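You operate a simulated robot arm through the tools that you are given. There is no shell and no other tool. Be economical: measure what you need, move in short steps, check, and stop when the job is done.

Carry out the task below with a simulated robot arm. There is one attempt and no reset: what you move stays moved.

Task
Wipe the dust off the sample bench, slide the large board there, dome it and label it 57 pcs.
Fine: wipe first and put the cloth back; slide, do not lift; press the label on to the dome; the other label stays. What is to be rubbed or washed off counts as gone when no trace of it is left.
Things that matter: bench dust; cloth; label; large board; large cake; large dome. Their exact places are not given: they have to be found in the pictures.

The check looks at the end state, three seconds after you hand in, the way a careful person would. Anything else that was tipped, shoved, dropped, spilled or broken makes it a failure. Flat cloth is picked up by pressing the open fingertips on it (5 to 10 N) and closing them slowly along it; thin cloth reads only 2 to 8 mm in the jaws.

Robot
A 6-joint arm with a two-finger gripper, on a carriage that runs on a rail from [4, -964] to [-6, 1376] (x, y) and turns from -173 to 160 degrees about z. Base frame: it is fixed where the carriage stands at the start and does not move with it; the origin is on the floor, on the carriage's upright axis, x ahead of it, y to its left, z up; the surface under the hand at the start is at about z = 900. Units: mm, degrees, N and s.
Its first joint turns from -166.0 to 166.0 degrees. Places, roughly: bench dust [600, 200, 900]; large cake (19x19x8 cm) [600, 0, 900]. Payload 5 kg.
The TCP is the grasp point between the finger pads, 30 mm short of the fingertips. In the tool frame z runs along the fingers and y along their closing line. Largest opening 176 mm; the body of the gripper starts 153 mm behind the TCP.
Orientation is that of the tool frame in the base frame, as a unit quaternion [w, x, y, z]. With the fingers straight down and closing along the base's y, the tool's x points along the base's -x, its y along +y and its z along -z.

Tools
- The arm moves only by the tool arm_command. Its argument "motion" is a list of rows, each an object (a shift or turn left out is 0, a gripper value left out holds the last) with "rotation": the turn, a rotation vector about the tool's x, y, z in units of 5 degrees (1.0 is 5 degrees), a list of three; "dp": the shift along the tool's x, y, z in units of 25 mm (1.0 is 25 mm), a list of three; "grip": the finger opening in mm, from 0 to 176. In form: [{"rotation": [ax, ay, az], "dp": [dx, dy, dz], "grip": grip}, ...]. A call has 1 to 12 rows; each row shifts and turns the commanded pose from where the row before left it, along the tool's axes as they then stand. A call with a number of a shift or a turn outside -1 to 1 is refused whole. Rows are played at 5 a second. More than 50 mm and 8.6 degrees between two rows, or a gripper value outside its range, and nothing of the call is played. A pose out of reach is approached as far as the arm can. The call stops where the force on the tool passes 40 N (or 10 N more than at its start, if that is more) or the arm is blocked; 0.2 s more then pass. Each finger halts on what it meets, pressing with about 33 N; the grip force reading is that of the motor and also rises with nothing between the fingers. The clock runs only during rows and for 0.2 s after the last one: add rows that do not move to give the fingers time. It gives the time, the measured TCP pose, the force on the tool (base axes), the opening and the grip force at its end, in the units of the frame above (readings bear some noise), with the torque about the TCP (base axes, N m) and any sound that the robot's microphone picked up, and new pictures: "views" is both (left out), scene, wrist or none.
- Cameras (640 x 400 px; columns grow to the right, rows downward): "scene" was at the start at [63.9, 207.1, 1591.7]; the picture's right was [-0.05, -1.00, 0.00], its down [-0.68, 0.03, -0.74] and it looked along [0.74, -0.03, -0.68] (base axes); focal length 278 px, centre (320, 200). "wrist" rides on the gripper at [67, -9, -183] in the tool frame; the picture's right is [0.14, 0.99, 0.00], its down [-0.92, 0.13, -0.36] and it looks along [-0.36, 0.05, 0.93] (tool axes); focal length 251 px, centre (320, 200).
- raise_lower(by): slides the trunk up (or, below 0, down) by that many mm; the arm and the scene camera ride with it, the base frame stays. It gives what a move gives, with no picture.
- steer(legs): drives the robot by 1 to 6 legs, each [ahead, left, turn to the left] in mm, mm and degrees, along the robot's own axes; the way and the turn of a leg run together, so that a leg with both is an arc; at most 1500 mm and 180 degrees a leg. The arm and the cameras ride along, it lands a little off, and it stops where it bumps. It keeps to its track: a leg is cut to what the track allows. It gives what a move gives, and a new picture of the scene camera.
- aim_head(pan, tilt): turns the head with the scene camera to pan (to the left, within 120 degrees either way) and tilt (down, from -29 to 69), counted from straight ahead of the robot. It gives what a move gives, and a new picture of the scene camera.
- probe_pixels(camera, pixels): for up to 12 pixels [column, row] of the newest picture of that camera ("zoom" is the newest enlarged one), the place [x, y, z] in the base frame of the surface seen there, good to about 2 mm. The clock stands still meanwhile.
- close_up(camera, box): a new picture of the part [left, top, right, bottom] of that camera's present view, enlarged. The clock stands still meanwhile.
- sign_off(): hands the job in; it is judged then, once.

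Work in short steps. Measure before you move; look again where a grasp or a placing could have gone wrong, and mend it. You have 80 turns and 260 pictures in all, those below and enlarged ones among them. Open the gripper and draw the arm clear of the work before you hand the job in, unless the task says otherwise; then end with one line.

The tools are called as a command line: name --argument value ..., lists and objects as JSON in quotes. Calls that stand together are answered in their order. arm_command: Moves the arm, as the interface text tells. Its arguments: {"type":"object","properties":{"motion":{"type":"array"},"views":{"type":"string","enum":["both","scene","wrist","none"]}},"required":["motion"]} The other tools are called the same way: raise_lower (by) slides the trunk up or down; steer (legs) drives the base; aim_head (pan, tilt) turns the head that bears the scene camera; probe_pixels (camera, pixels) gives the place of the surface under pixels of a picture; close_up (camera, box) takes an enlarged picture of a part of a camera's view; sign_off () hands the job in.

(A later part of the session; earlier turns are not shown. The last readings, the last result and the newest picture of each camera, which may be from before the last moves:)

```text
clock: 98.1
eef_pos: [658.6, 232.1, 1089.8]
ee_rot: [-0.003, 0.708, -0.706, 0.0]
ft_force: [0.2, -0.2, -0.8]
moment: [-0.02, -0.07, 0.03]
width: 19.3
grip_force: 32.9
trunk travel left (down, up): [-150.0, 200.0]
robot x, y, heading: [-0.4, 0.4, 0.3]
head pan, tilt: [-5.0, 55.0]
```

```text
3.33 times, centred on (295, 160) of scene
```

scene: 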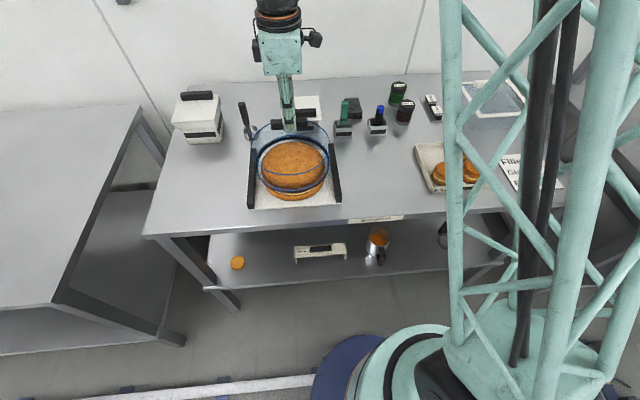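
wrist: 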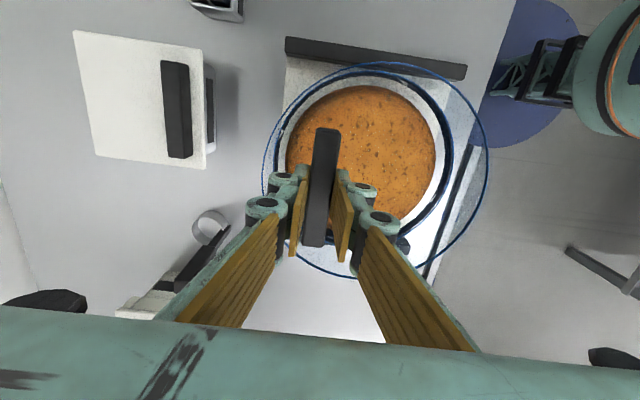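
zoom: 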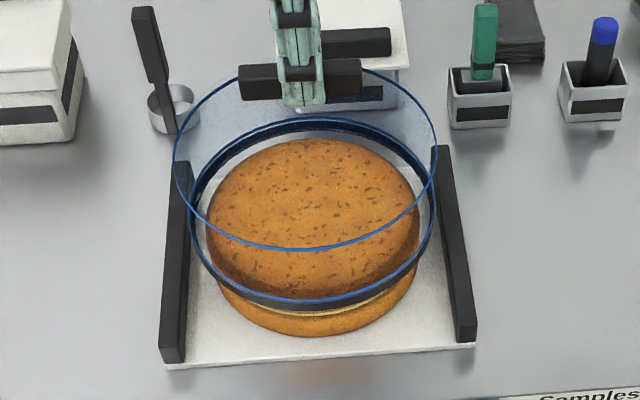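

The rim already encloses the cake without contact. I probe once more before going down.

probe_pixels --camera "zoom" --pixels '[[190, 215], [435, 208], [315, 301], [318, 122], [175, 165], [436, 155], [312, 248], [208, 230], [418, 215]]'

```text
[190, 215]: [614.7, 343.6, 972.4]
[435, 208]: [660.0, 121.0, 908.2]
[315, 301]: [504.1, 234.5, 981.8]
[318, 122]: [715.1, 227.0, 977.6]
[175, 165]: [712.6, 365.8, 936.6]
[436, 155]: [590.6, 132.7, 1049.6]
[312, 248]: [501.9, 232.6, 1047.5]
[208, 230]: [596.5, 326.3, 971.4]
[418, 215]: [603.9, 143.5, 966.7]
```

Centre ≈(608.5,238) — good. I lower gently until it rests on the board (TCP ≈1030).

arm_command --motion '[{"dp": [0, 0, 0.5]}, {"dp": [0, 0, 0.5]}, {"dp": [0, 0, 0.5]}, {"dp": [0, 0, 0.4]}, {"dp": [0, 0, 0.2]}, {"dp": [0, 0, 0.15]}, {"dp": [0, 0, 0.08]}, {}, {}]'

close_up --camera "scene" --box '[220, 100, 370, 220]'

```text
clock: 100.1
eef_pos: [658.1, 232.2, 1031.6]
ee_rot: [-0.003, 0.708, -0.706, 0.001]
ft_force: [0.2, 0.1, -1.1]
moment: [0.0, -0.03, 0.04]
width: 19.2
grip_force: 33.5
trunk travel left (down, up): [-150.0, 200.0]
robot x, y, heading: [0.8, -3.3, 0.3]
head pan, tilt: [-5.0, 55.0]
```

scene: 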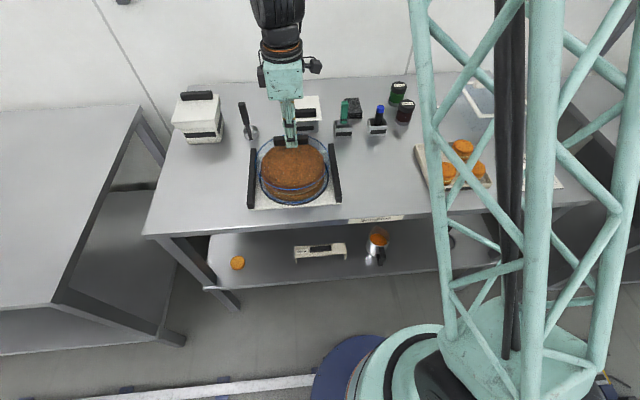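
wrist: 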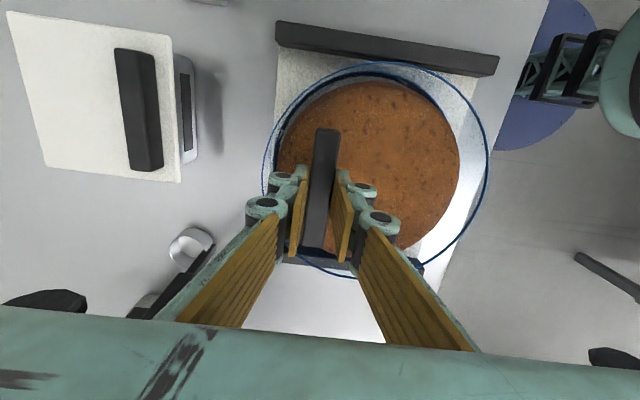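

```text
3.33 times, centred on (295, 160) of scene
```

zoom: 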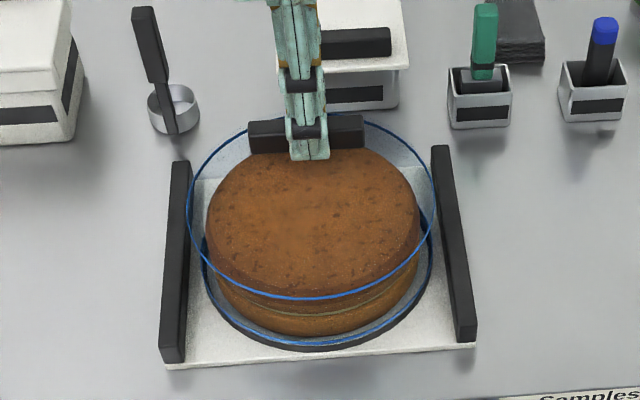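

Nearly down and well centred between the bars. I feel for contact and release.

arm_command --motion '[{"dp": [0, 0, 0.05]}, {"dp": [0, 0, 0.05]}, {}]' --views "none"

```text
clock: 100.9
eef_pos: [659.3, 233.8, 1028.9]
ee_rot: [-0.003, 0.707, -0.707, 0.001]
ft_force: [1.6, 2.9, 12.1]
moment: [0.04, -0.07, -0.03]
width: 19.2
grip_force: 33.2
trunk travel left (down, up): [-150.0, 200.0]
robot x, y, heading: [-3.0, 2.3, -0.1]
head pan, tilt: [-5.0, 55.0]
```

Contact at 12 N. I ease 1 mm, open, and rise.

arm_command --motion '[{"dp": [0, 0, -0.04]}, {"grip": 30}, {"grip": 44}, {"grip": 56}, {}, {"dp": [0, 0, -0.4]}, {"dp": [0, 0, -1]}, {"dp": [0, 0, -1]}, {"dp": [0, 0, -1]}, {"dp": [0, 0, -1]}, {"dp": [0, 0, -1]}, {"dp": [0, 0, -1]}]'

close_up --camera "scene" --box '[220, 100, 370, 220]'

close_up --camera "scene" --box '[375, 70, 475, 140]'

```text
clock: 103.5
eef_pos: [658.9, 234.0, 1191.5]
ee_rot: [-0.003, 0.707, -0.707, 0.0]
ft_force: [1.4, -0.1, 0.8]
moment: [-0.01, 0.06, 0.01]
width: 56.1
grip_force: 0.1
trunk travel left (down, up): [-150.0, 200.0]
robot x, y, heading: [-0.1, -0.2, 0.2]
head pan, tilt: [-5.0, 55.0]
```

scene: 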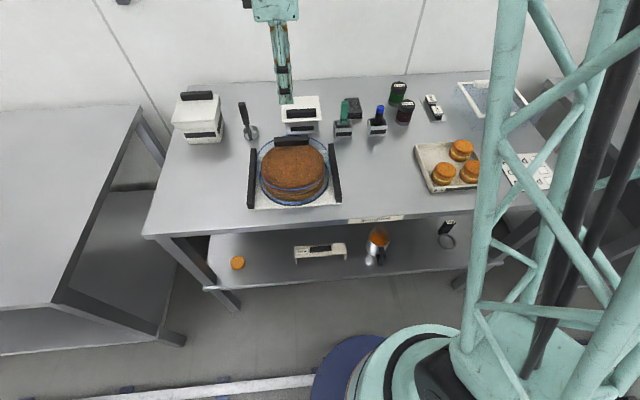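
wrist: 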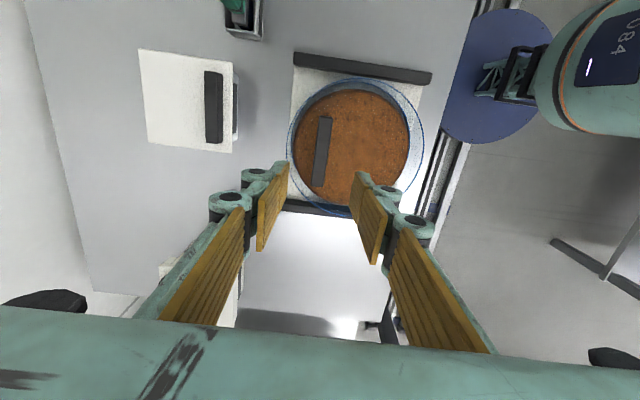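

```text
3.33 times, centred on (295, 160) of scene
```

zoom: 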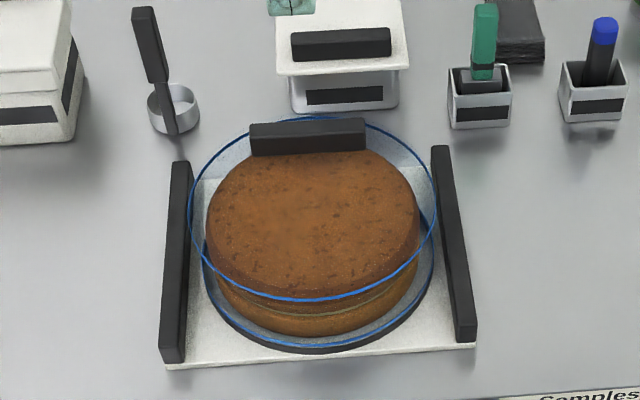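

```text
5.71 times, centred on (425, 105) of scene
```

zoom: 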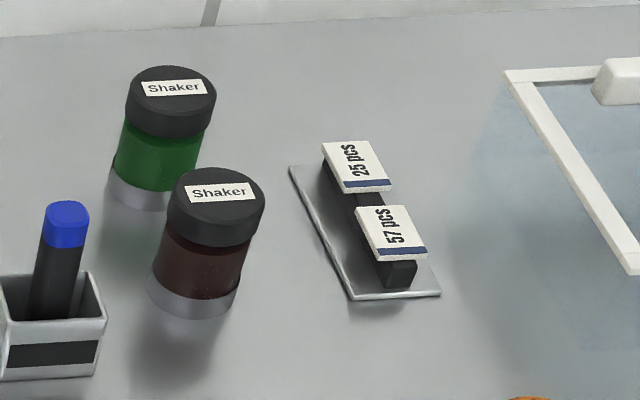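

Dome sits squarely. The "57 pcs" label is a small plate overhanging a bar on both y sides at (860,−299,927). I turn the tool back to closing along y and travel there.

arm_command --motion '[{"rotation": [0, 0, 1]}, {"rotation": [0, 0, 1]}, {"rotation": [0, 0, 1]}, {"rotation": [0, 0, 1]}, {"rotation": [0, 0, 1]}, {"rotation": [0, 0, 1]}, {"rotation": [0, 0, 1]}, {"rotation": [0, 0, 1]}, {"rotation": [0, 0, 1]}, {"rotation": [0, 0, 1]}, {"rotation": [0, 0, 1]}, {"rotation": [0, 0, 1]}]' --views "none"

arm_command --motion '[{"rotation": [0, 0, 1]}, {"rotation": [0, 0, 1]}, {"rotation": [0, 0, 1]}, {"rotation": [0, 0, 1]}, {"rotation": [0, 0, 1]}, {"rotation": [0, 0, 1]}, {"dp": [0, -1, 0]}, {"dp": [0, -1, 0]}, {"dp": [0, -1, 0]}, {"dp": [0, -1, 0]}, {"dp": [0, -1, 0]}, {"dp": [0, -1, 0]}]' --views "none"

arm_command --motion '[{"dp": [-0.4, -1, 0]}, {"dp": [-0.4, -1, 0]}, {"dp": [-0.4, -1, 0]}, {"dp": [-0.4, -1, 0]}, {"dp": [-0.4, -1, 0]}, {"dp": [-0.4, -1, 0]}, {"dp": [-0.4, -1, 0]}, {"dp": [-0.4, -1, 0]}, {"dp": [-0.4, -1, 0]}, {"dp": [-0.4, -1, 0]}, {"dp": [-0.4, -1, 0]}, {"dp": [-0.4, -1, 0]}]' --views "none"

arm_command --motion '[{"dp": [-0.4, -1, 0.8]}, {"dp": [-0.4, -1, 0.8]}, {"dp": [0, -1, 0.8]}, {"dp": [0, 0, 0.8]}, {}]'

```text
clock: 106.1
eef_pos: [657.5, 231.6, 1188.0]
ee_rot: [0.003, -0.259, 0.966, 0.0]
ft_force: [-0.5, -1.2, -0.1]
moment: [0.02, 0.02, -0.01]
width: 56.0
grip_force: 0.0
trunk travel left (down, up): [-150.0, 200.0]
robot x, y, heading: [0.3, 1.8, 0.2]
head pan, tilt: [-5.0, 55.0]
```

```text
clock: 108.7
eef_pos: [660.4, 82.4, 1188.2]
ee_rot: [0.003, -0.001, 1.0, 0.002]
ft_force: [0.3, 0.2, -0.4]
moment: [-0.05, -0.02, -0.05]
width: 56.2
grip_force: 0.0
trunk travel left (down, up): [-150.0, 200.0]
robot x, y, heading: [-1.4, -1.3, -0.2]
head pan, tilt: [-5.0, 55.0]
```

```text
clock: 111.3
eef_pos: [775.9, -218.3, 1187.4]
ee_rot: [0.003, -0.001, 1.0, 0.002]
ft_force: [-0.5, 0.1, 0.0]
moment: [0.02, -0.09, -0.02]
width: 56.1
grip_force: 0.1
trunk travel left (down, up): [-150.0, 200.0]
robot x, y, heading: [0.3, -1.1, 0.2]
head pan, tilt: [-5.0, 55.0]
```

```text
clock: 112.5
eef_pos: [798.2, -291.4, 1108.4]
ee_rot: [0.002, 0.0, 1.0, 0.002]
ft_force: [-0.4, -0.8, -0.3]
moment: [-0.02, 0.1, 0.04]
width: 56.2
grip_force: 0.0
trunk travel left (down, up): [-150.0, 200.0]
robot x, y, heading: [-1.5, 0.2, 0.0]
head pan, tilt: [-5.0, 55.0]
```

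scene: 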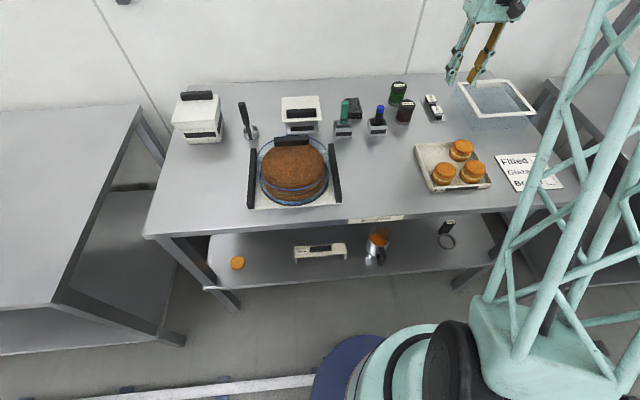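
wrist: 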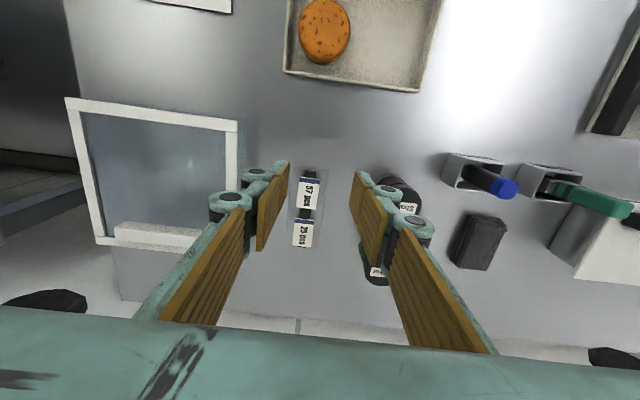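

I enlarge the labels in the wrist view and probe their edges.

close_up --camera "wrist" --box '[265, 155, 365, 265]'

close_up --camera "wrist" --box '[275, 160, 345, 210]'

```text
3.64 times, centred on (315, 210) of wrist
```

zoom: 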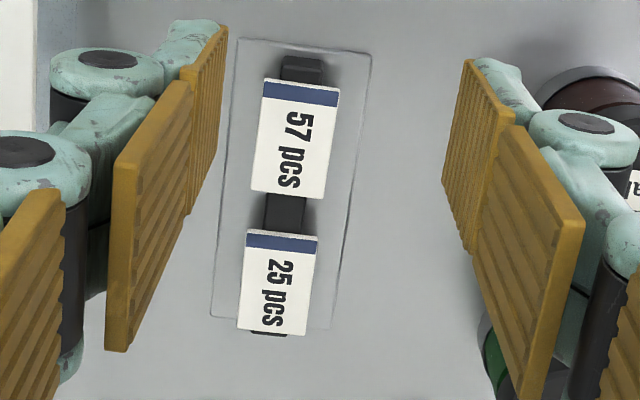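

```text
8.00 times, centred on (310, 185) of wrist
```

zoom: 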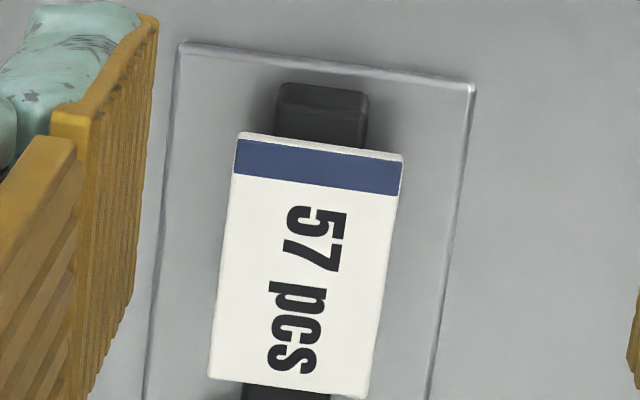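

probe_pixels --camera "zoom" --pixels '[[245, 145], [395, 162], [215, 370], [362, 388], [225, 260], [378, 275], [320, 110], [285, 390], [420, 250], [302, 265], [236, 190]]'

```text
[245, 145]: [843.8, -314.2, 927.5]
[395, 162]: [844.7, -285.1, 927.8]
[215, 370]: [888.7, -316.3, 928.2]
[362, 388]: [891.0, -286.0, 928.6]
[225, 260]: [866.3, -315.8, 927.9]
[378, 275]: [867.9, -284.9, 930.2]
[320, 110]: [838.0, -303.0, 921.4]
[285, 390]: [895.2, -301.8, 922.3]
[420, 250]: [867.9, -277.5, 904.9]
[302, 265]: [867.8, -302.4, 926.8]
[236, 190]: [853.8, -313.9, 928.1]
```

Label: centre (867,−300.5), 33 mm wide in y, top 928, underside ≈922. I probe the fingertips to calibrate tip height at this opening.

probe_pixels --camera "wrist" --pixels '[[286, 165], [286, 175], [287, 185], [278, 168], [356, 178], [357, 195]]'

arm_command --motion '[{"dp": [-0.7, -0.1, 0.8]}, {"dp": [-0.7, -0.1, 0.8]}, {"dp": [-0.7, -0.1, 0.8]}, {"dp": [-0.66, -0.06, 0.8]}, {"dp": [0, 0, 0.8]}, {}]' --views "wrist"

```text
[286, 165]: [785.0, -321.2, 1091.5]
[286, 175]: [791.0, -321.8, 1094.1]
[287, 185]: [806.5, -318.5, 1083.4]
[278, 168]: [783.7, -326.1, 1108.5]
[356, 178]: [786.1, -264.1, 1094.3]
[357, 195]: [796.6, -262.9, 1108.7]
```

```text
clock: 113.9
eef_pos: [869.5, -301.9, 1010.1]
ee_rot: [0.003, -0.001, 1.0, 0.002]
ft_force: [0.1, -0.5, -1.1]
moment: [0.0, 0.03, 0.03]
width: 56.0
grip_force: 0.1
trunk travel left (down, up): [-150.0, 200.0]
robot x, y, heading: [-1.5, 1.8, 0.2]
head pan, tilt: [-5.0, 55.0]
```

wrist: 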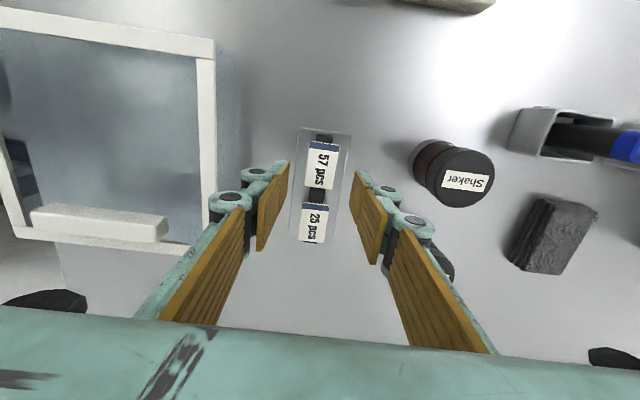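

Aligned. I narrow to 46 and go down to TCP z≈952, without closing yet.

arm_command --motion '[{"grip": 46}, {"dp": [0.04, 0.04, 0.8]}, {"dp": [0, 0, 0.8]}, {"dp": [0, 0, 0.5]}, {"dp": [0, 0, 0.2]}, {}]'

close_up --camera "wrist" --box '[250, 110, 390, 250]'

close_up --camera "scene" --box '[395, 70, 475, 130]'

```text
clock: 115.3
eef_pos: [867.6, -301.9, 950.5]
ee_rot: [0.003, -0.001, 1.0, 0.002]
ft_force: [-0.2, -0.3, 0.7]
moment: [0.03, 0.02, 0.0]
width: 45.8
grip_force: 0.1
trunk travel left (down, up): [-150.0, 200.0]
robot x, y, heading: [2.2, 0.4, 0.0]
head pan, tilt: [-5.0, 55.0]
```

scene: 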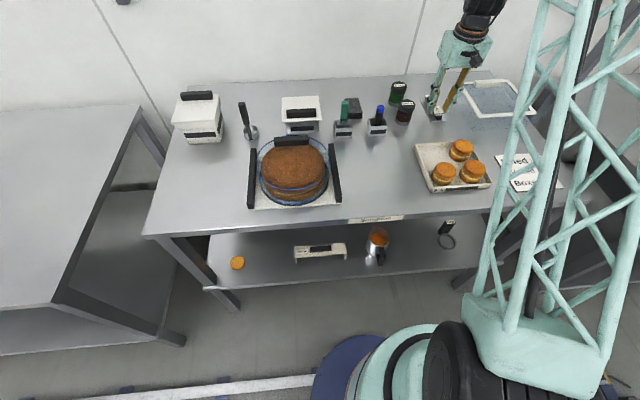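
wrist: 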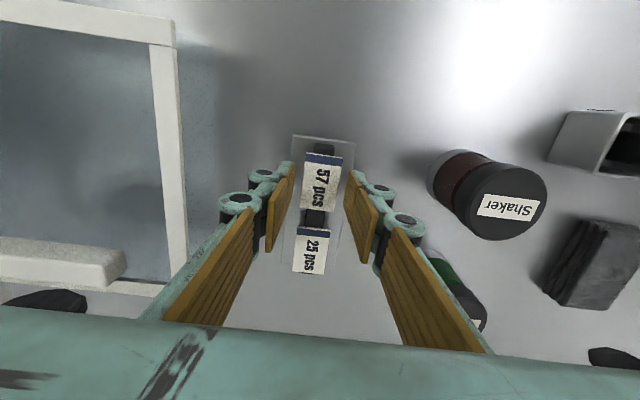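

```text
2.86 times, centred on (320, 180) of wrist
```

zoom: 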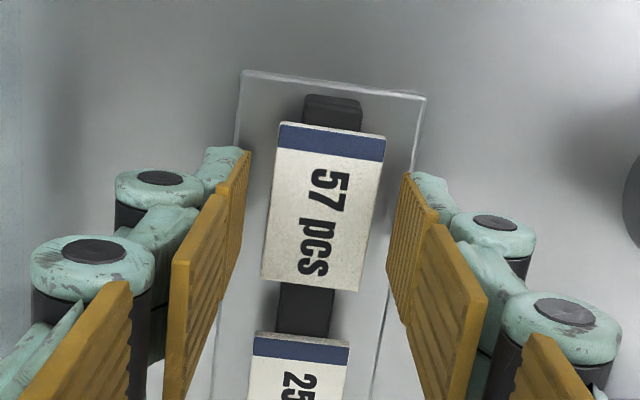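

```text
6.67 times, centred on (435, 100) of scene
```

zoom: 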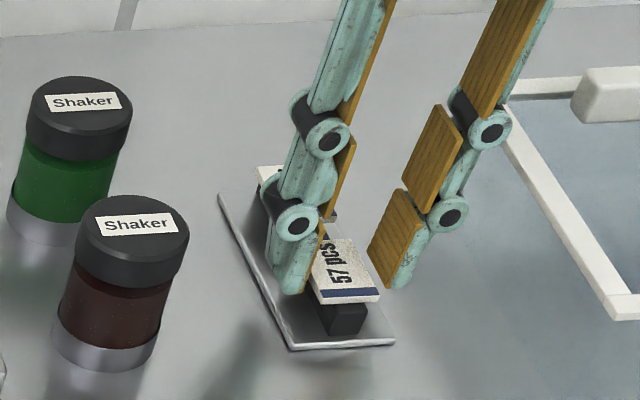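

The tips are at label height on both sides. I close slowly.

arm_command --motion '[{"dp": [0, 0, -0.02], "grip": 42}, {"grip": 39}, {"grip": 36}, {"grip": 33}, {"grip": 30}, {"grip": 26}, {}, {}]' --views "wrist"

close_up --camera "scene" --box '[395, 70, 475, 130]'

```text
clock: 117.1
eef_pos: [868.2, -300.8, 952.1]
ee_rot: [0.003, 0.0, 1.0, 0.001]
ft_force: [0.3, 0.3, 0.6]
moment: [0.02, -0.03, 0.0]
width: 31.1
grip_force: 8.8
trunk travel left (down, up): [-150.0, 200.0]
robot x, y, heading: [1.6, -2.4, 0.0]
head pan, tilt: [-5.0, 55.0]
```

wrist: 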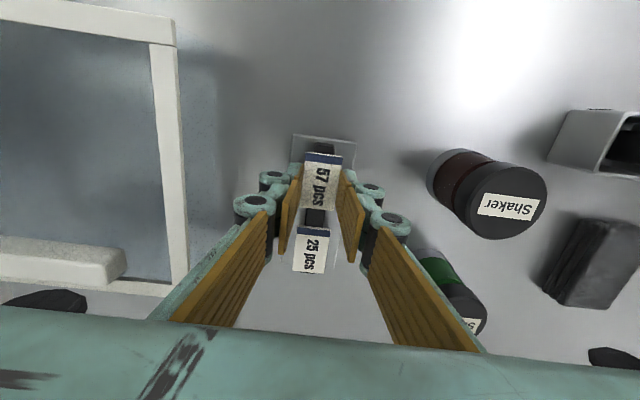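

```text
6.67 times, centred on (435, 100) of scene
```

zoom: 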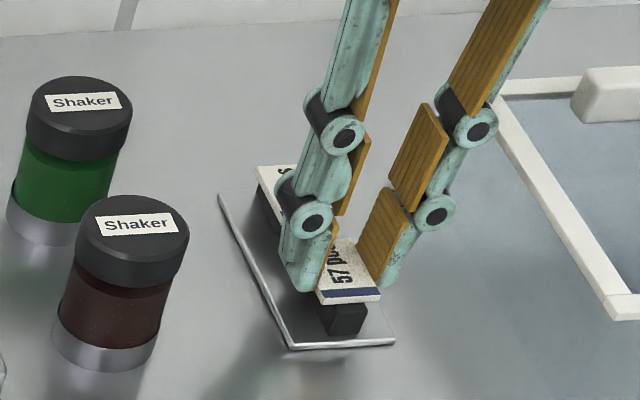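

Contact at 31 mm. I tighten and lift a little.

arm_command --motion '[{"grip": 15}, {}, {}, {"dp": [0, 0, -0.3]}, {"dp": [0, 0, -0.6]}, {"dp": [0, 0, -0.8]}, {"dp": [0, 0, -0.8]}, {}]'

close_up --camera "scene" --box '[385, 50, 485, 130]'

```text
clock: 118.9
eef_pos: [867.7, -300.2, 1015.5]
ee_rot: [0.003, -0.002, 1.0, 0.002]
ft_force: [-0.1, 0.6, 0.6]
moment: [-0.03, -0.06, -0.02]
width: 31.1
grip_force: 8.7
trunk travel left (down, up): [-150.0, 200.0]
robot x, y, heading: [-1.1, -0.0, 0.1]
head pan, tilt: [-5.0, 55.0]
```

scene: 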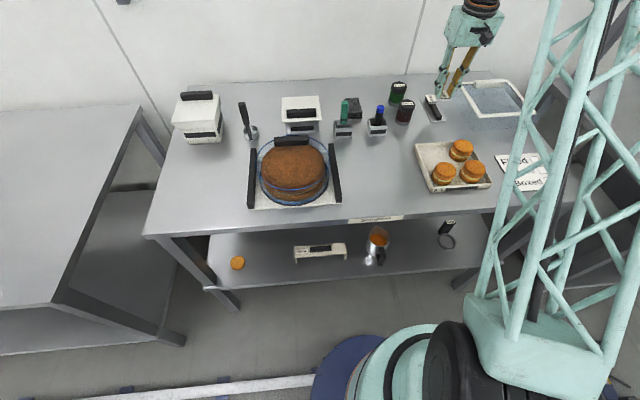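
wrist: 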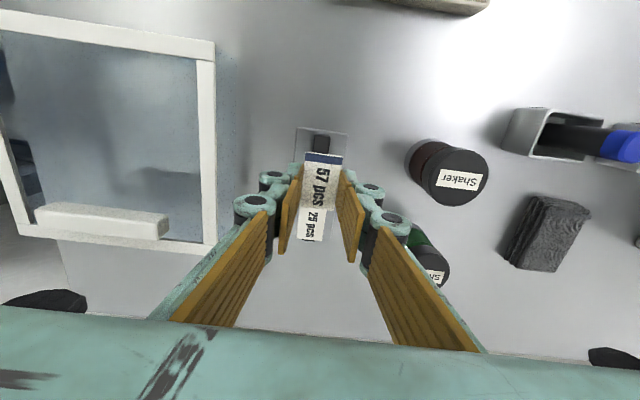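

```text
5.00 times, centred on (435, 90) of scene
```

zoom: 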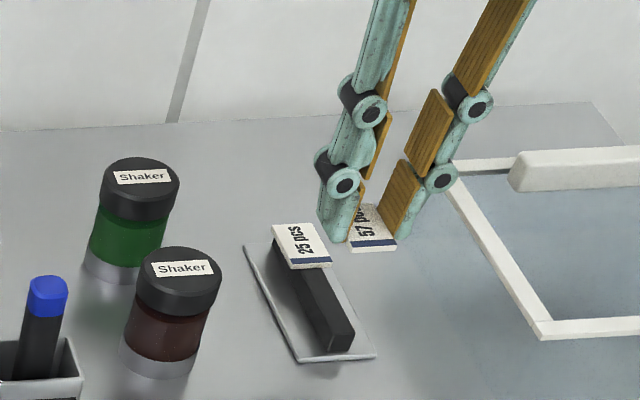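

Label held, the 25 pcs one stays on its bar. I raise and carry it to the dome's free top at about (570,237).

arm_command --motion '[{"dp": [0, 0, -1]}, {"dp": [0, 0, -1]}, {"dp": [0, 0.5, -1]}, {"dp": [0, 1, -1]}, {"dp": [0.5, 1, 0]}, {"dp": [0.5, 1, 0]}, {"dp": [0.5, 1, 0]}, {"dp": [0.5, 1, 0]}, {"dp": [0.5, 1, 0]}, {"dp": [0.5, 1, 0]}, {"dp": [0.5, 1, 0]}, {"dp": [0.5, 1, 0]}]' --views "none"

arm_command --motion '[{"dp": [0.7, 1, 0]}, {"dp": [0.7, 1, 0]}, {"dp": [0.7, 1, 0]}, {"dp": [0.7, 1, 0]}, {"dp": [0.7, 1, 0]}, {"dp": [0.7, 1, 0]}, {"dp": [0.7, 1, 0]}, {"dp": [0.7, 1, 0]}, {"dp": [0.7, 1, 0]}, {"dp": [0.7, 1, 0]}, {"dp": [0.7, 1, 0]}, {}]'

```text
clock: 121.5
eef_pos: [769.5, -63.4, 1113.6]
ee_rot: [0.003, -0.001, 1.0, 0.001]
ft_force: [0.6, 0.9, -1.0]
moment: [0.02, 0.08, 0.04]
width: 31.3
grip_force: 9.2
trunk travel left (down, up): [-150.0, 200.0]
robot x, y, heading: [0.2, 4.2, -0.0]
head pan, tilt: [-5.0, 55.0]
```

```text
clock: 124.1
eef_pos: [573.1, 212.5, 1112.4]
ee_rot: [0.003, -0.001, 1.0, 0.002]
ft_force: [0.0, 0.7, 0.4]
moment: [-0.07, -0.11, -0.01]
width: 31.0
grip_force: 8.7
trunk travel left (down, up): [-150.0, 200.0]
robot x, y, heading: [1.6, -0.5, -0.2]
head pan, tilt: [-5.0, 55.0]
```

scene: 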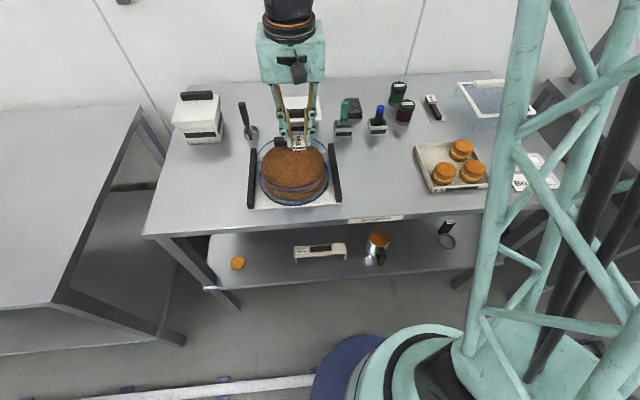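
wrist: 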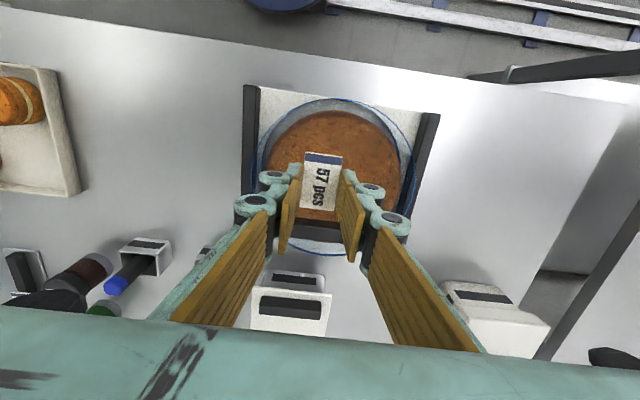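

Now shift +24 mm in y and descend to just over the dome top.

arm_command --motion '[{"dp": [0.1, 0.97, 0]}, {"dp": [0, 0, 0.8]}, {"dp": [0, 0, 0.8]}, {"dp": [0, 0, 0.8]}, {"dp": [0, 0, 0.6]}, {"dp": [0, 0, 0.3]}, {}, {}]'

close_up --camera "scene" --box '[230, 110, 360, 220]'

```text
clock: 125.9
eef_pos: [570.6, 235.9, 1030.3]
ee_rot: [0.003, -0.001, 1.0, 0.002]
ft_force: [-0.3, 0.3, -1.8]
moment: [0.05, 0.0, -0.03]
width: 30.9
grip_force: 9.4
trunk travel left (down, up): [-150.0, 200.0]
robot x, y, heading: [-2.9, -1.0, 0.0]
head pan, tilt: [-5.0, 55.0]
```

scene: 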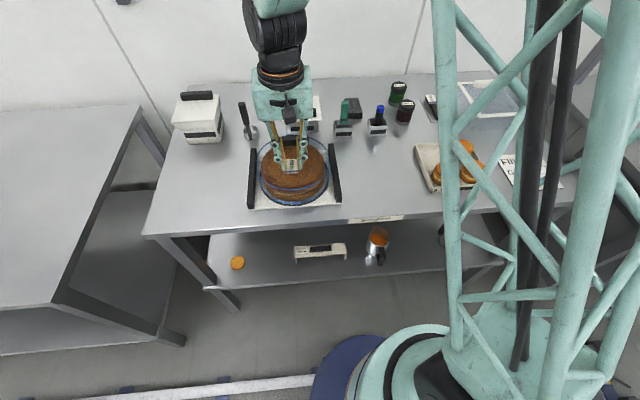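
wrist: 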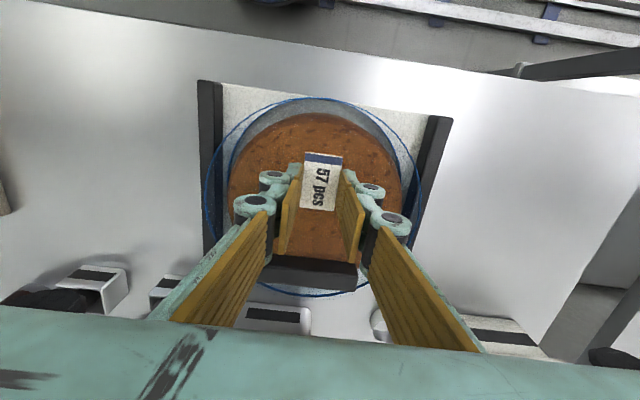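

```text
3.64 times, centred on (295, 165) of scene
```

zoom: 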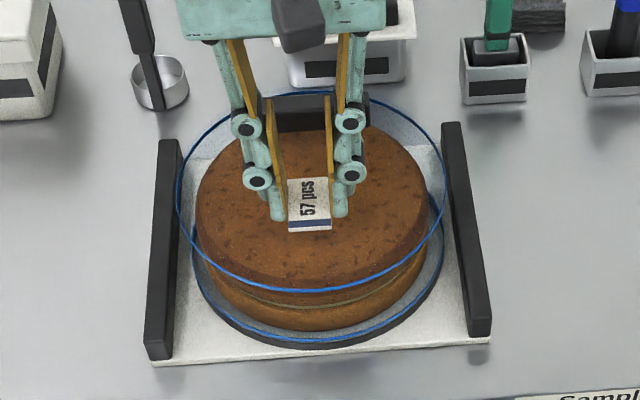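

Label hovers ~8 mm above the dome. I lower in small steps to contact.

arm_command --motion '[{"dp": [0, 0, 0.12]}, {"dp": [0, 0, 0.08]}, {"dp": [0, 0, 0.08]}, {"dp": [0, 0, 0.06]}, {}]' --views "none"

```text
clock: 126.5
eef_pos: [571.0, 236.5, 1029.0]
ee_rot: [0.005, -0.001, 1.0, 0.003]
ft_force: [-7.4, -2.1, 28.6]
moment: [-0.29, 0.49, -0.03]
width: 31.0
grip_force: 8.6
trunk travel left (down, up): [-150.0, 200.0]
robot x, y, heading: [-0.1, 3.1, 0.1]
head pan, tilt: [-5.0, 55.0]
stopped in row 3: the force on the tool passed its limit at 45 N (the readings are from after the stop); the commanded pose is now the measured one
```

Contact earlier than expected (28 N now). I look closely before releasing.

arm_command --motion '[{"dp": [0, 0, -0.04]}, {}]'

close_up --camera "scene" --box '[260, 120, 330, 180]'

probe_pixels --camera "zoom" --pixels '[[270, 280], [270, 305], [200, 285], [330, 285], [320, 230], [210, 110], [270, 380]]'

```text
clock: 127.1
eef_pos: [571.4, 236.2, 1028.9]
ee_rot: [0.004, -0.001, 1.0, 0.002]
ft_force: [-5.1, -6.1, 22.0]
moment: [-0.39, 0.34, 0.06]
width: 31.2
grip_force: 8.7
trunk travel left (down, up): [-150.0, 200.0]
robot x, y, heading: [3.3, -1.1, 0.3]
head pan, tilt: [-5.0, 55.0]
```

scene: 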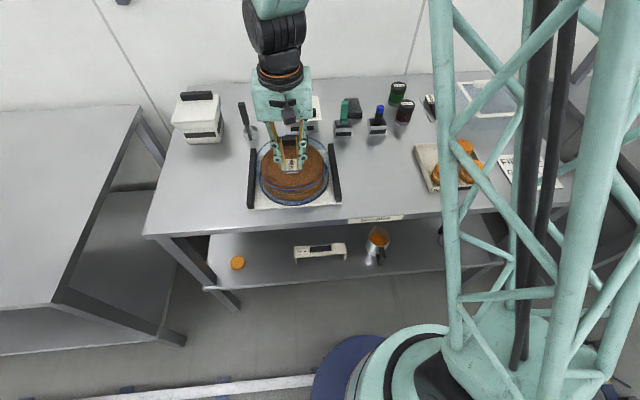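
wrist: 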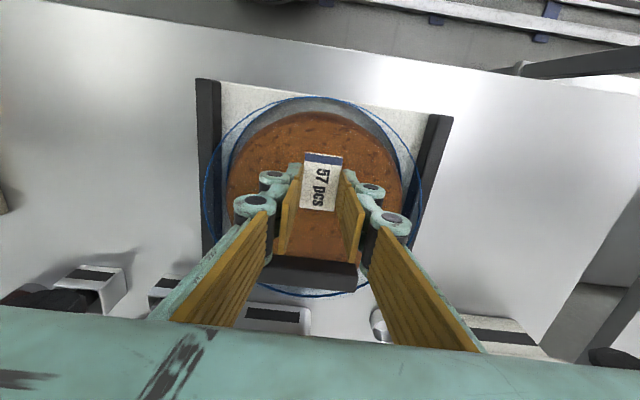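

```text
6.67 times, centred on (295, 150) of scene
```

zoom: 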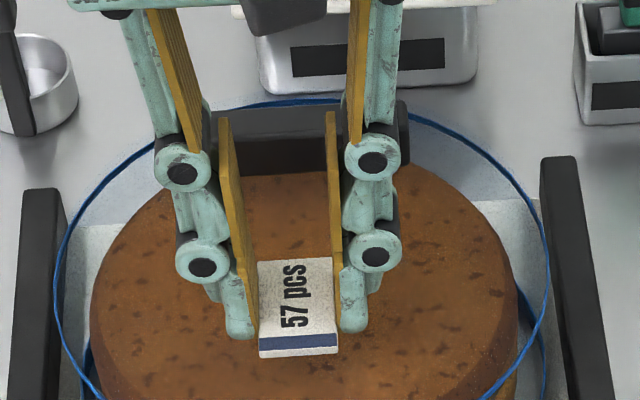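

```text
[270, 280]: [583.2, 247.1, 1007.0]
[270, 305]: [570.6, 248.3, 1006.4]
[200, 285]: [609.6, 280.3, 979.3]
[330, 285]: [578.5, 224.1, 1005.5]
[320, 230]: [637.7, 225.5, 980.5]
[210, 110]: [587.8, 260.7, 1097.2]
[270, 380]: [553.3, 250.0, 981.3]
```

Label bottom is at ≈1000, on the (slightly bulging) glass. I ease the pressure, then open the fingers by a few mm and inspect.

arm_command --motion '[{"dp": [0, 0, -0.05]}, {}]' --views "none"

arm_command --motion '[{"grip": 34}, {"grip": 38}, {"grip": 44}, {"grip": 50}, {}]' --views "wrist"

close_up --camera "scene" --box '[260, 120, 330, 180]'

probe_pixels --camera "zoom" --pixels '[[270, 280], [270, 305], [320, 285], [295, 343], [295, 354]]'

```text
clock: 127.7
eef_pos: [571.7, 237.3, 1028.7]
ee_rot: [0.004, -0.001, 1.0, 0.002]
ft_force: [-1.1, -0.6, 0.5]
moment: [-0.01, 0.04, -0.01]
width: 31.3
grip_force: 9.2
trunk travel left (down, up): [-150.0, 200.0]
robot x, y, heading: [1.5, -1.7, 0.2]
head pan, tilt: [-5.0, 55.0]
```

```text
clock: 128.9
eef_pos: [571.9, 236.6, 1029.1]
ee_rot: [0.004, -0.001, 1.0, 0.002]
ft_force: [1.1, 1.3, 1.5]
moment: [-0.04, 0.02, -0.01]
width: 49.5
grip_force: 0.1
trunk travel left (down, up): [-150.0, 200.0]
robot x, y, heading: [0.3, -0.5, 0.3]
head pan, tilt: [-5.0, 55.0]
```

wrist: 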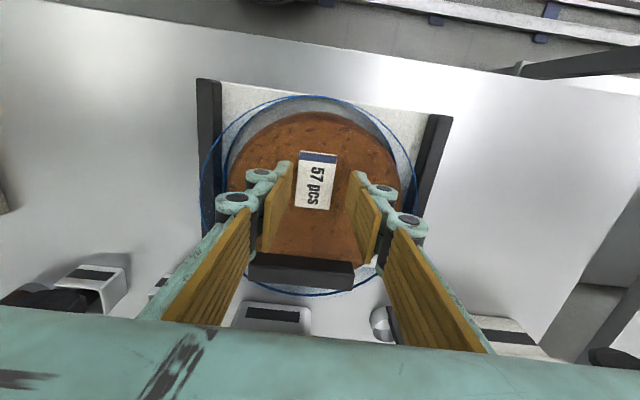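

```text
6.67 times, centred on (295, 150) of scene
```

zoom: 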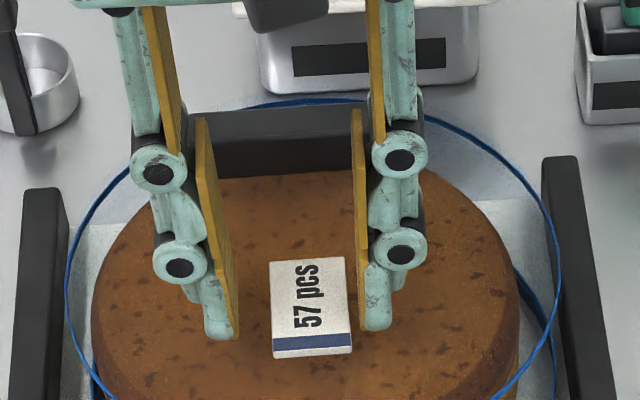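

```text
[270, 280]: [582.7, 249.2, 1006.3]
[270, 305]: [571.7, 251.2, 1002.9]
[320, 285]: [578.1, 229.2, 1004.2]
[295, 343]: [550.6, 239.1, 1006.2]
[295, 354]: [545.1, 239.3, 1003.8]
```

The label stays on the dome, though the dome crept ~4 mm with the opening fingers. I rise straight up and check the whole.

arm_command --motion '[{"dp": [0, 0, -0.2]}, {"dp": [0, 0, -0.6]}, {"dp": [0, 0, -1]}, {"dp": [0, 0, -1]}, {"dp": [0, 0, -1]}, {"grip": 0}, {}, {}]'

close_up --camera "scene" --box '[230, 120, 360, 220]'

probe_pixels --camera "zoom" --pixels '[[184, 170], [451, 165], [320, 265], [315, 320], [200, 240], [445, 235], [310, 160], [310, 190], [150, 200], [460, 200], [290, 60], [290, 170]]'

```text
clock: 130.7
eef_pos: [573.3, 238.7, 1124.7]
ee_rot: [0.004, -0.001, 1.0, 0.003]
ft_force: [0.2, -0.9, 0.1]
moment: [-0.01, -0.01, 0.01]
width: 0.0
grip_force: 32.6
trunk travel left (down, up): [-150.0, 200.0]
robot x, y, heading: [2.1, 0.0, -0.2]
head pan, tilt: [-5.0, 55.0]
```

scene: 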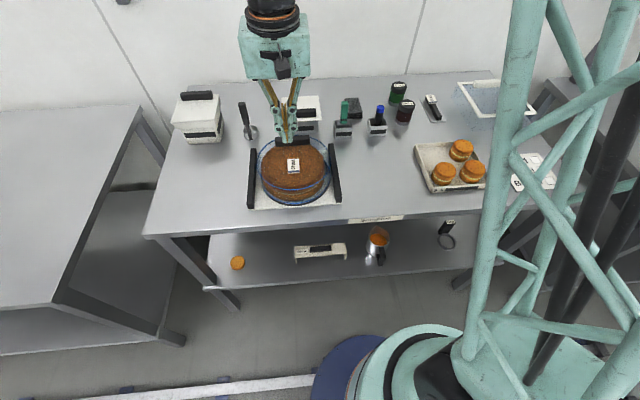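
wrist: 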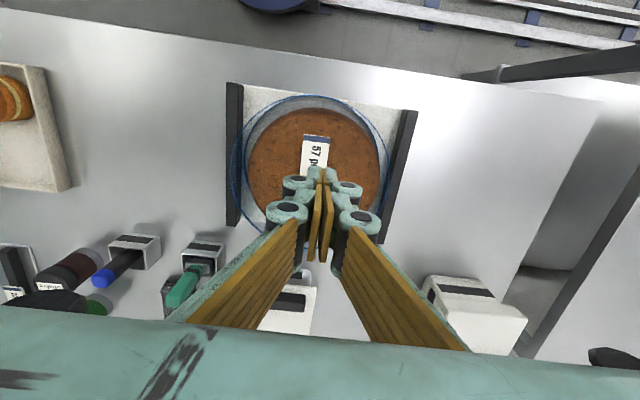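

```text
4.00 times, centred on (295, 170) of scene
```

zoom: 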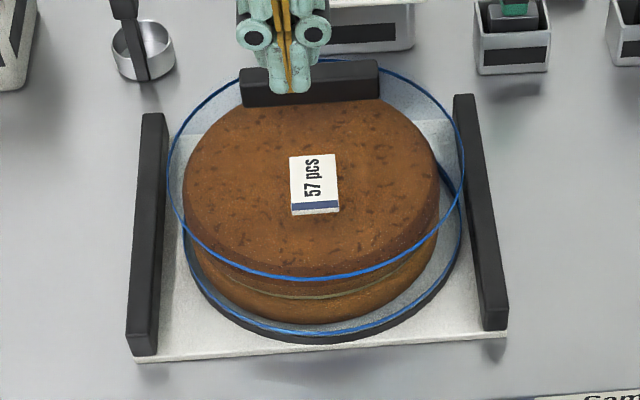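

```text
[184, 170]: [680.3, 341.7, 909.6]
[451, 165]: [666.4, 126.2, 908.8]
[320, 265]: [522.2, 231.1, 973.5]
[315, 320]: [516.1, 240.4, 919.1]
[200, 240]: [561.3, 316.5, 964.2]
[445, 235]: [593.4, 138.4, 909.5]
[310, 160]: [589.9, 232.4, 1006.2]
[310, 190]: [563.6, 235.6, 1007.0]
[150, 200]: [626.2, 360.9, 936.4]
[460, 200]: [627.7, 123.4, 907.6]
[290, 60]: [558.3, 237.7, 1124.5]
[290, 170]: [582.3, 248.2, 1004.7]
```

I measure the dome's rim again, and then press the label with closed fingertips.

close_up --camera "scene" --box '[260, 130, 345, 210]'

close_up --camera "scene" --box '[230, 120, 360, 220]'

probe_pixels --camera "zoom" --pixels '[[168, 178], [464, 163], [313, 279], [310, 340], [462, 225], [182, 232], [460, 240], [475, 215], [185, 245]]'

```text
5.00 times, centred on (302, 170) of scene
```

zoom: 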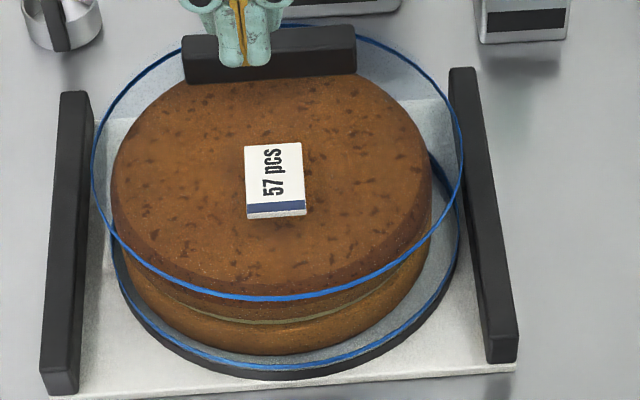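

```text
4.00 times, centred on (295, 170) of scene
```

zoom: 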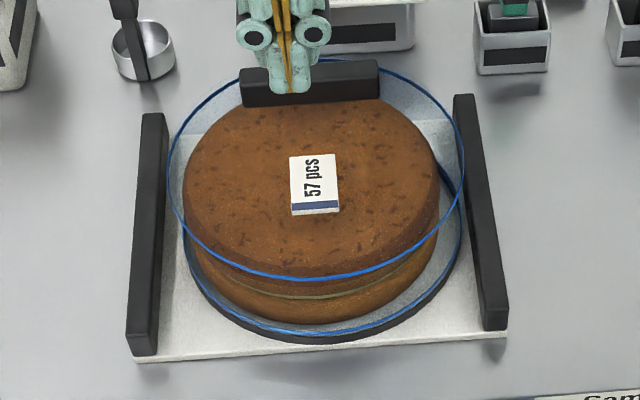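

```text
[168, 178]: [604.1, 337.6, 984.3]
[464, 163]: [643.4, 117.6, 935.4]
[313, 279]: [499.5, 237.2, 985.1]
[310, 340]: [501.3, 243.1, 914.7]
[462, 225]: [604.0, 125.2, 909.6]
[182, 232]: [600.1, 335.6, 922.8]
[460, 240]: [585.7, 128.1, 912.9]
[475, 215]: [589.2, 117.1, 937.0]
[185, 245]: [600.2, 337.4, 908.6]
```

Dome rests on the board inside the bars (centre ≈(606,232)), cake clear. I press the label now with the closed fingers.

arm_command --motion '[{"dp": [0.12, -0.14, 0]}, {"dp": [0, 0, 0.8]}, {"dp": [0, 0, 0.8]}, {"dp": [0, 0, 0.8]}, {"dp": [0, 0, 0.6]}, {}, {}]' --views "none"

arm_command --motion '[{"dp": [0, 0, 0.06]}, {"dp": [0, 0, 0.06]}, {"dp": [0, 0, 0.06]}, {"dp": [0, 0, 0.04]}, {}]'

```text
clock: 132.3
eef_pos: [570.6, 232.5, 1049.9]
ee_rot: [0.004, -0.001, 1.0, 0.003]
ft_force: [-0.3, 0.1, 0.1]
moment: [0.02, -0.04, 0.01]
width: 0.0
grip_force: 33.6
trunk travel left (down, up): [-150.0, 200.0]
robot x, y, heading: [2.1, -3.1, 0.1]
head pan, tilt: [-5.0, 55.0]
```

```text
clock: 133.5
eef_pos: [568.3, 232.3, 1043.4]
ee_rot: [0.005, -0.001, 1.0, 0.003]
ft_force: [0.0, -0.2, 0.1]
moment: [0.0, 0.03, -0.04]
width: 0.0
grip_force: 32.6
trunk travel left (down, up): [-150.0, 200.0]
robot x, y, heading: [-0.1, -1.4, 0.1]
head pan, tilt: [-5.0, 55.0]
```

scene: 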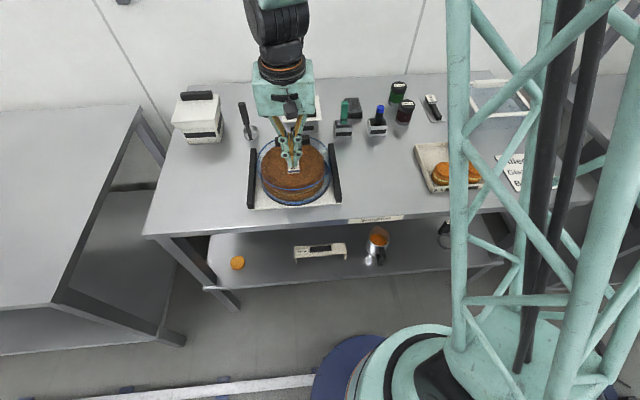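
wrist: 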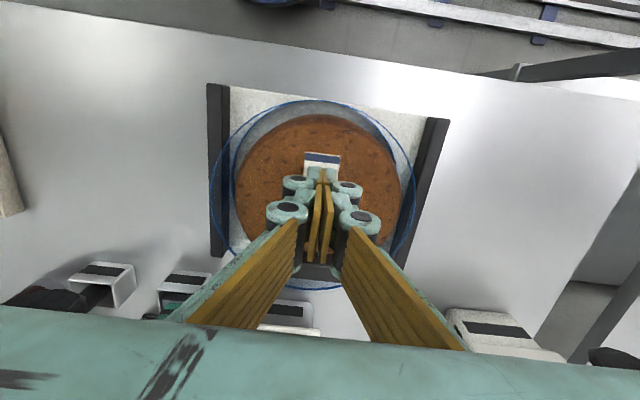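

Fingers are right over the label. I creep further down until about 10 N.

arm_command --motion '[{"dp": [0, 0, 0.08]}, {"dp": [0, 0, 0.08]}, {}]' --views "none"

arm_command --motion '[{"dp": [0, 0, 0.06]}, {}]' --views "none"

```text
clock: 134.3
eef_pos: [569.1, 231.5, 1039.3]
ee_rot: [0.004, -0.001, 1.0, 0.002]
ft_force: [0.0, 0.3, 0.6]
moment: [-0.05, -0.01, -0.03]
width: 0.0
grip_force: 32.8
trunk travel left (down, up): [-150.0, 200.0]
robot x, y, heading: [0.8, -0.6, 0.0]
head pan, tilt: [-5.0, 55.0]
```

```text
clock: 134.9
eef_pos: [566.8, 231.4, 1036.6]
ee_rot: [0.005, -0.001, 1.0, 0.002]
ft_force: [-0.1, 0.4, -0.3]
moment: [0.04, 0.03, -0.01]
width: 0.0
grip_force: 32.8
trunk travel left (down, up): [-150.0, 200.0]
robot x, y, heading: [-0.4, -5.2, 0.1]
head pan, tilt: [-5.0, 55.0]
```

arm_command --motion '[{"dp": [0, 0, 0.06]}, {"dp": [0, 0, 0.04]}, {}]' --views "none"

```text
clock: 135.7
eef_pos: [568.5, 232.9, 1035.0]
ee_rot: [0.005, -0.001, 1.0, 0.003]
ft_force: [0.3, 0.9, -0.1]
moment: [-0.01, 0.02, 0.01]
width: 0.1
grip_force: 32.9
trunk travel left (down, up): [-150.0, 200.0]
robot x, y, heading: [-0.7, -1.0, -0.0]
head pan, tilt: [-5.0, 55.0]
```

Still no force at 1035; I continue in 1 mm steps.

arm_command --motion '[{"dp": [0, 0, 0.04]}, {"dp": [0, 0, 0.04]}, {}]' --views "none"

arm_command --motion '[{"dp": [0, 0, 0.03]}, {}]' --views "none"

```text
clock: 136.5
eef_pos: [568.6, 232.2, 1033.3]
ee_rot: [0.004, -0.001, 1.0, 0.002]
ft_force: [-0.4, 0.5, -0.4]
moment: [0.02, 0.01, 0.0]
width: 0.0
grip_force: 32.8
trunk travel left (down, up): [-150.0, 200.0]
robot x, y, heading: [1.6, -4.0, 0.1]
head pan, tilt: [-5.0, 55.0]
```

```text
clock: 137.1
eef_pos: [568.6, 231.7, 1034.7]
ee_rot: [0.004, -0.001, 1.0, 0.003]
ft_force: [0.1, -0.6, -0.5]
moment: [0.01, 0.02, 0.03]
width: 0.2
grip_force: 32.8
trunk travel left (down, up): [-150.0, 200.0]
robot x, y, heading: [-2.6, 0.4, -0.2]
head pan, tilt: [-5.0, 55.0]
```

arm_command --motion '[{"dp": [0, 0, 0.04]}, {"dp": [0, 0, 0.04]}, {}]' --views "none"

close_up --camera "scene" --box '[260, 130, 330, 190]'

```text
clock: 137.9
eef_pos: [569.1, 233.3, 1031.0]
ee_rot: [0.004, -0.001, 1.0, 0.003]
ft_force: [-0.3, -0.6, 1.2]
moment: [0.01, 0.01, 0.01]
width: 6.1
grip_force: 9.0
trunk travel left (down, up): [-150.0, 200.0]
robot x, y, heading: [0.4, -2.2, 0.1]
head pan, tilt: [-5.0, 55.0]
```

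```text
6.67 times, centred on (295, 160) of scene
```

zoom: 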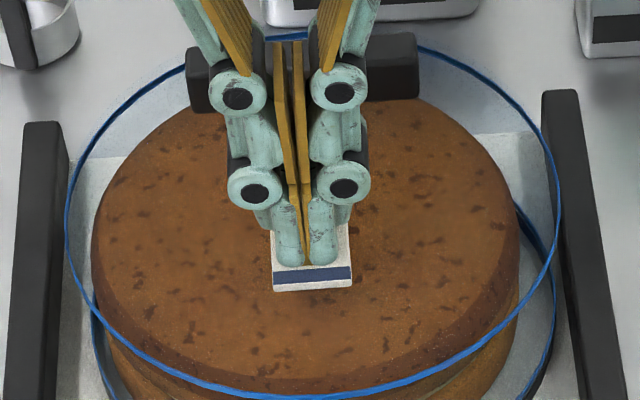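

The tips touch the label (fingers are compliant, opening to 6 mm). I press 1.5 mm more to get 5–10 N.

arm_command --motion '[{"dp": [0, 0, 0.04], "grip": 6}, {"dp": [0, 0, 0.04]}, {}]' --views "none"

```text
clock: 138.7
eef_pos: [567.5, 233.0, 1029.8]
ee_rot: [0.005, -0.001, 1.0, 0.003]
ft_force: [2.7, 0.3, 20.6]
moment: [0.0, -0.02, 0.03]
width: 6.0
grip_force: 0.0
trunk travel left (down, up): [-150.0, 200.0]
robot x, y, heading: [1.5, 2.1, 0.1]
head pan, tilt: [-5.0, 55.0]
```

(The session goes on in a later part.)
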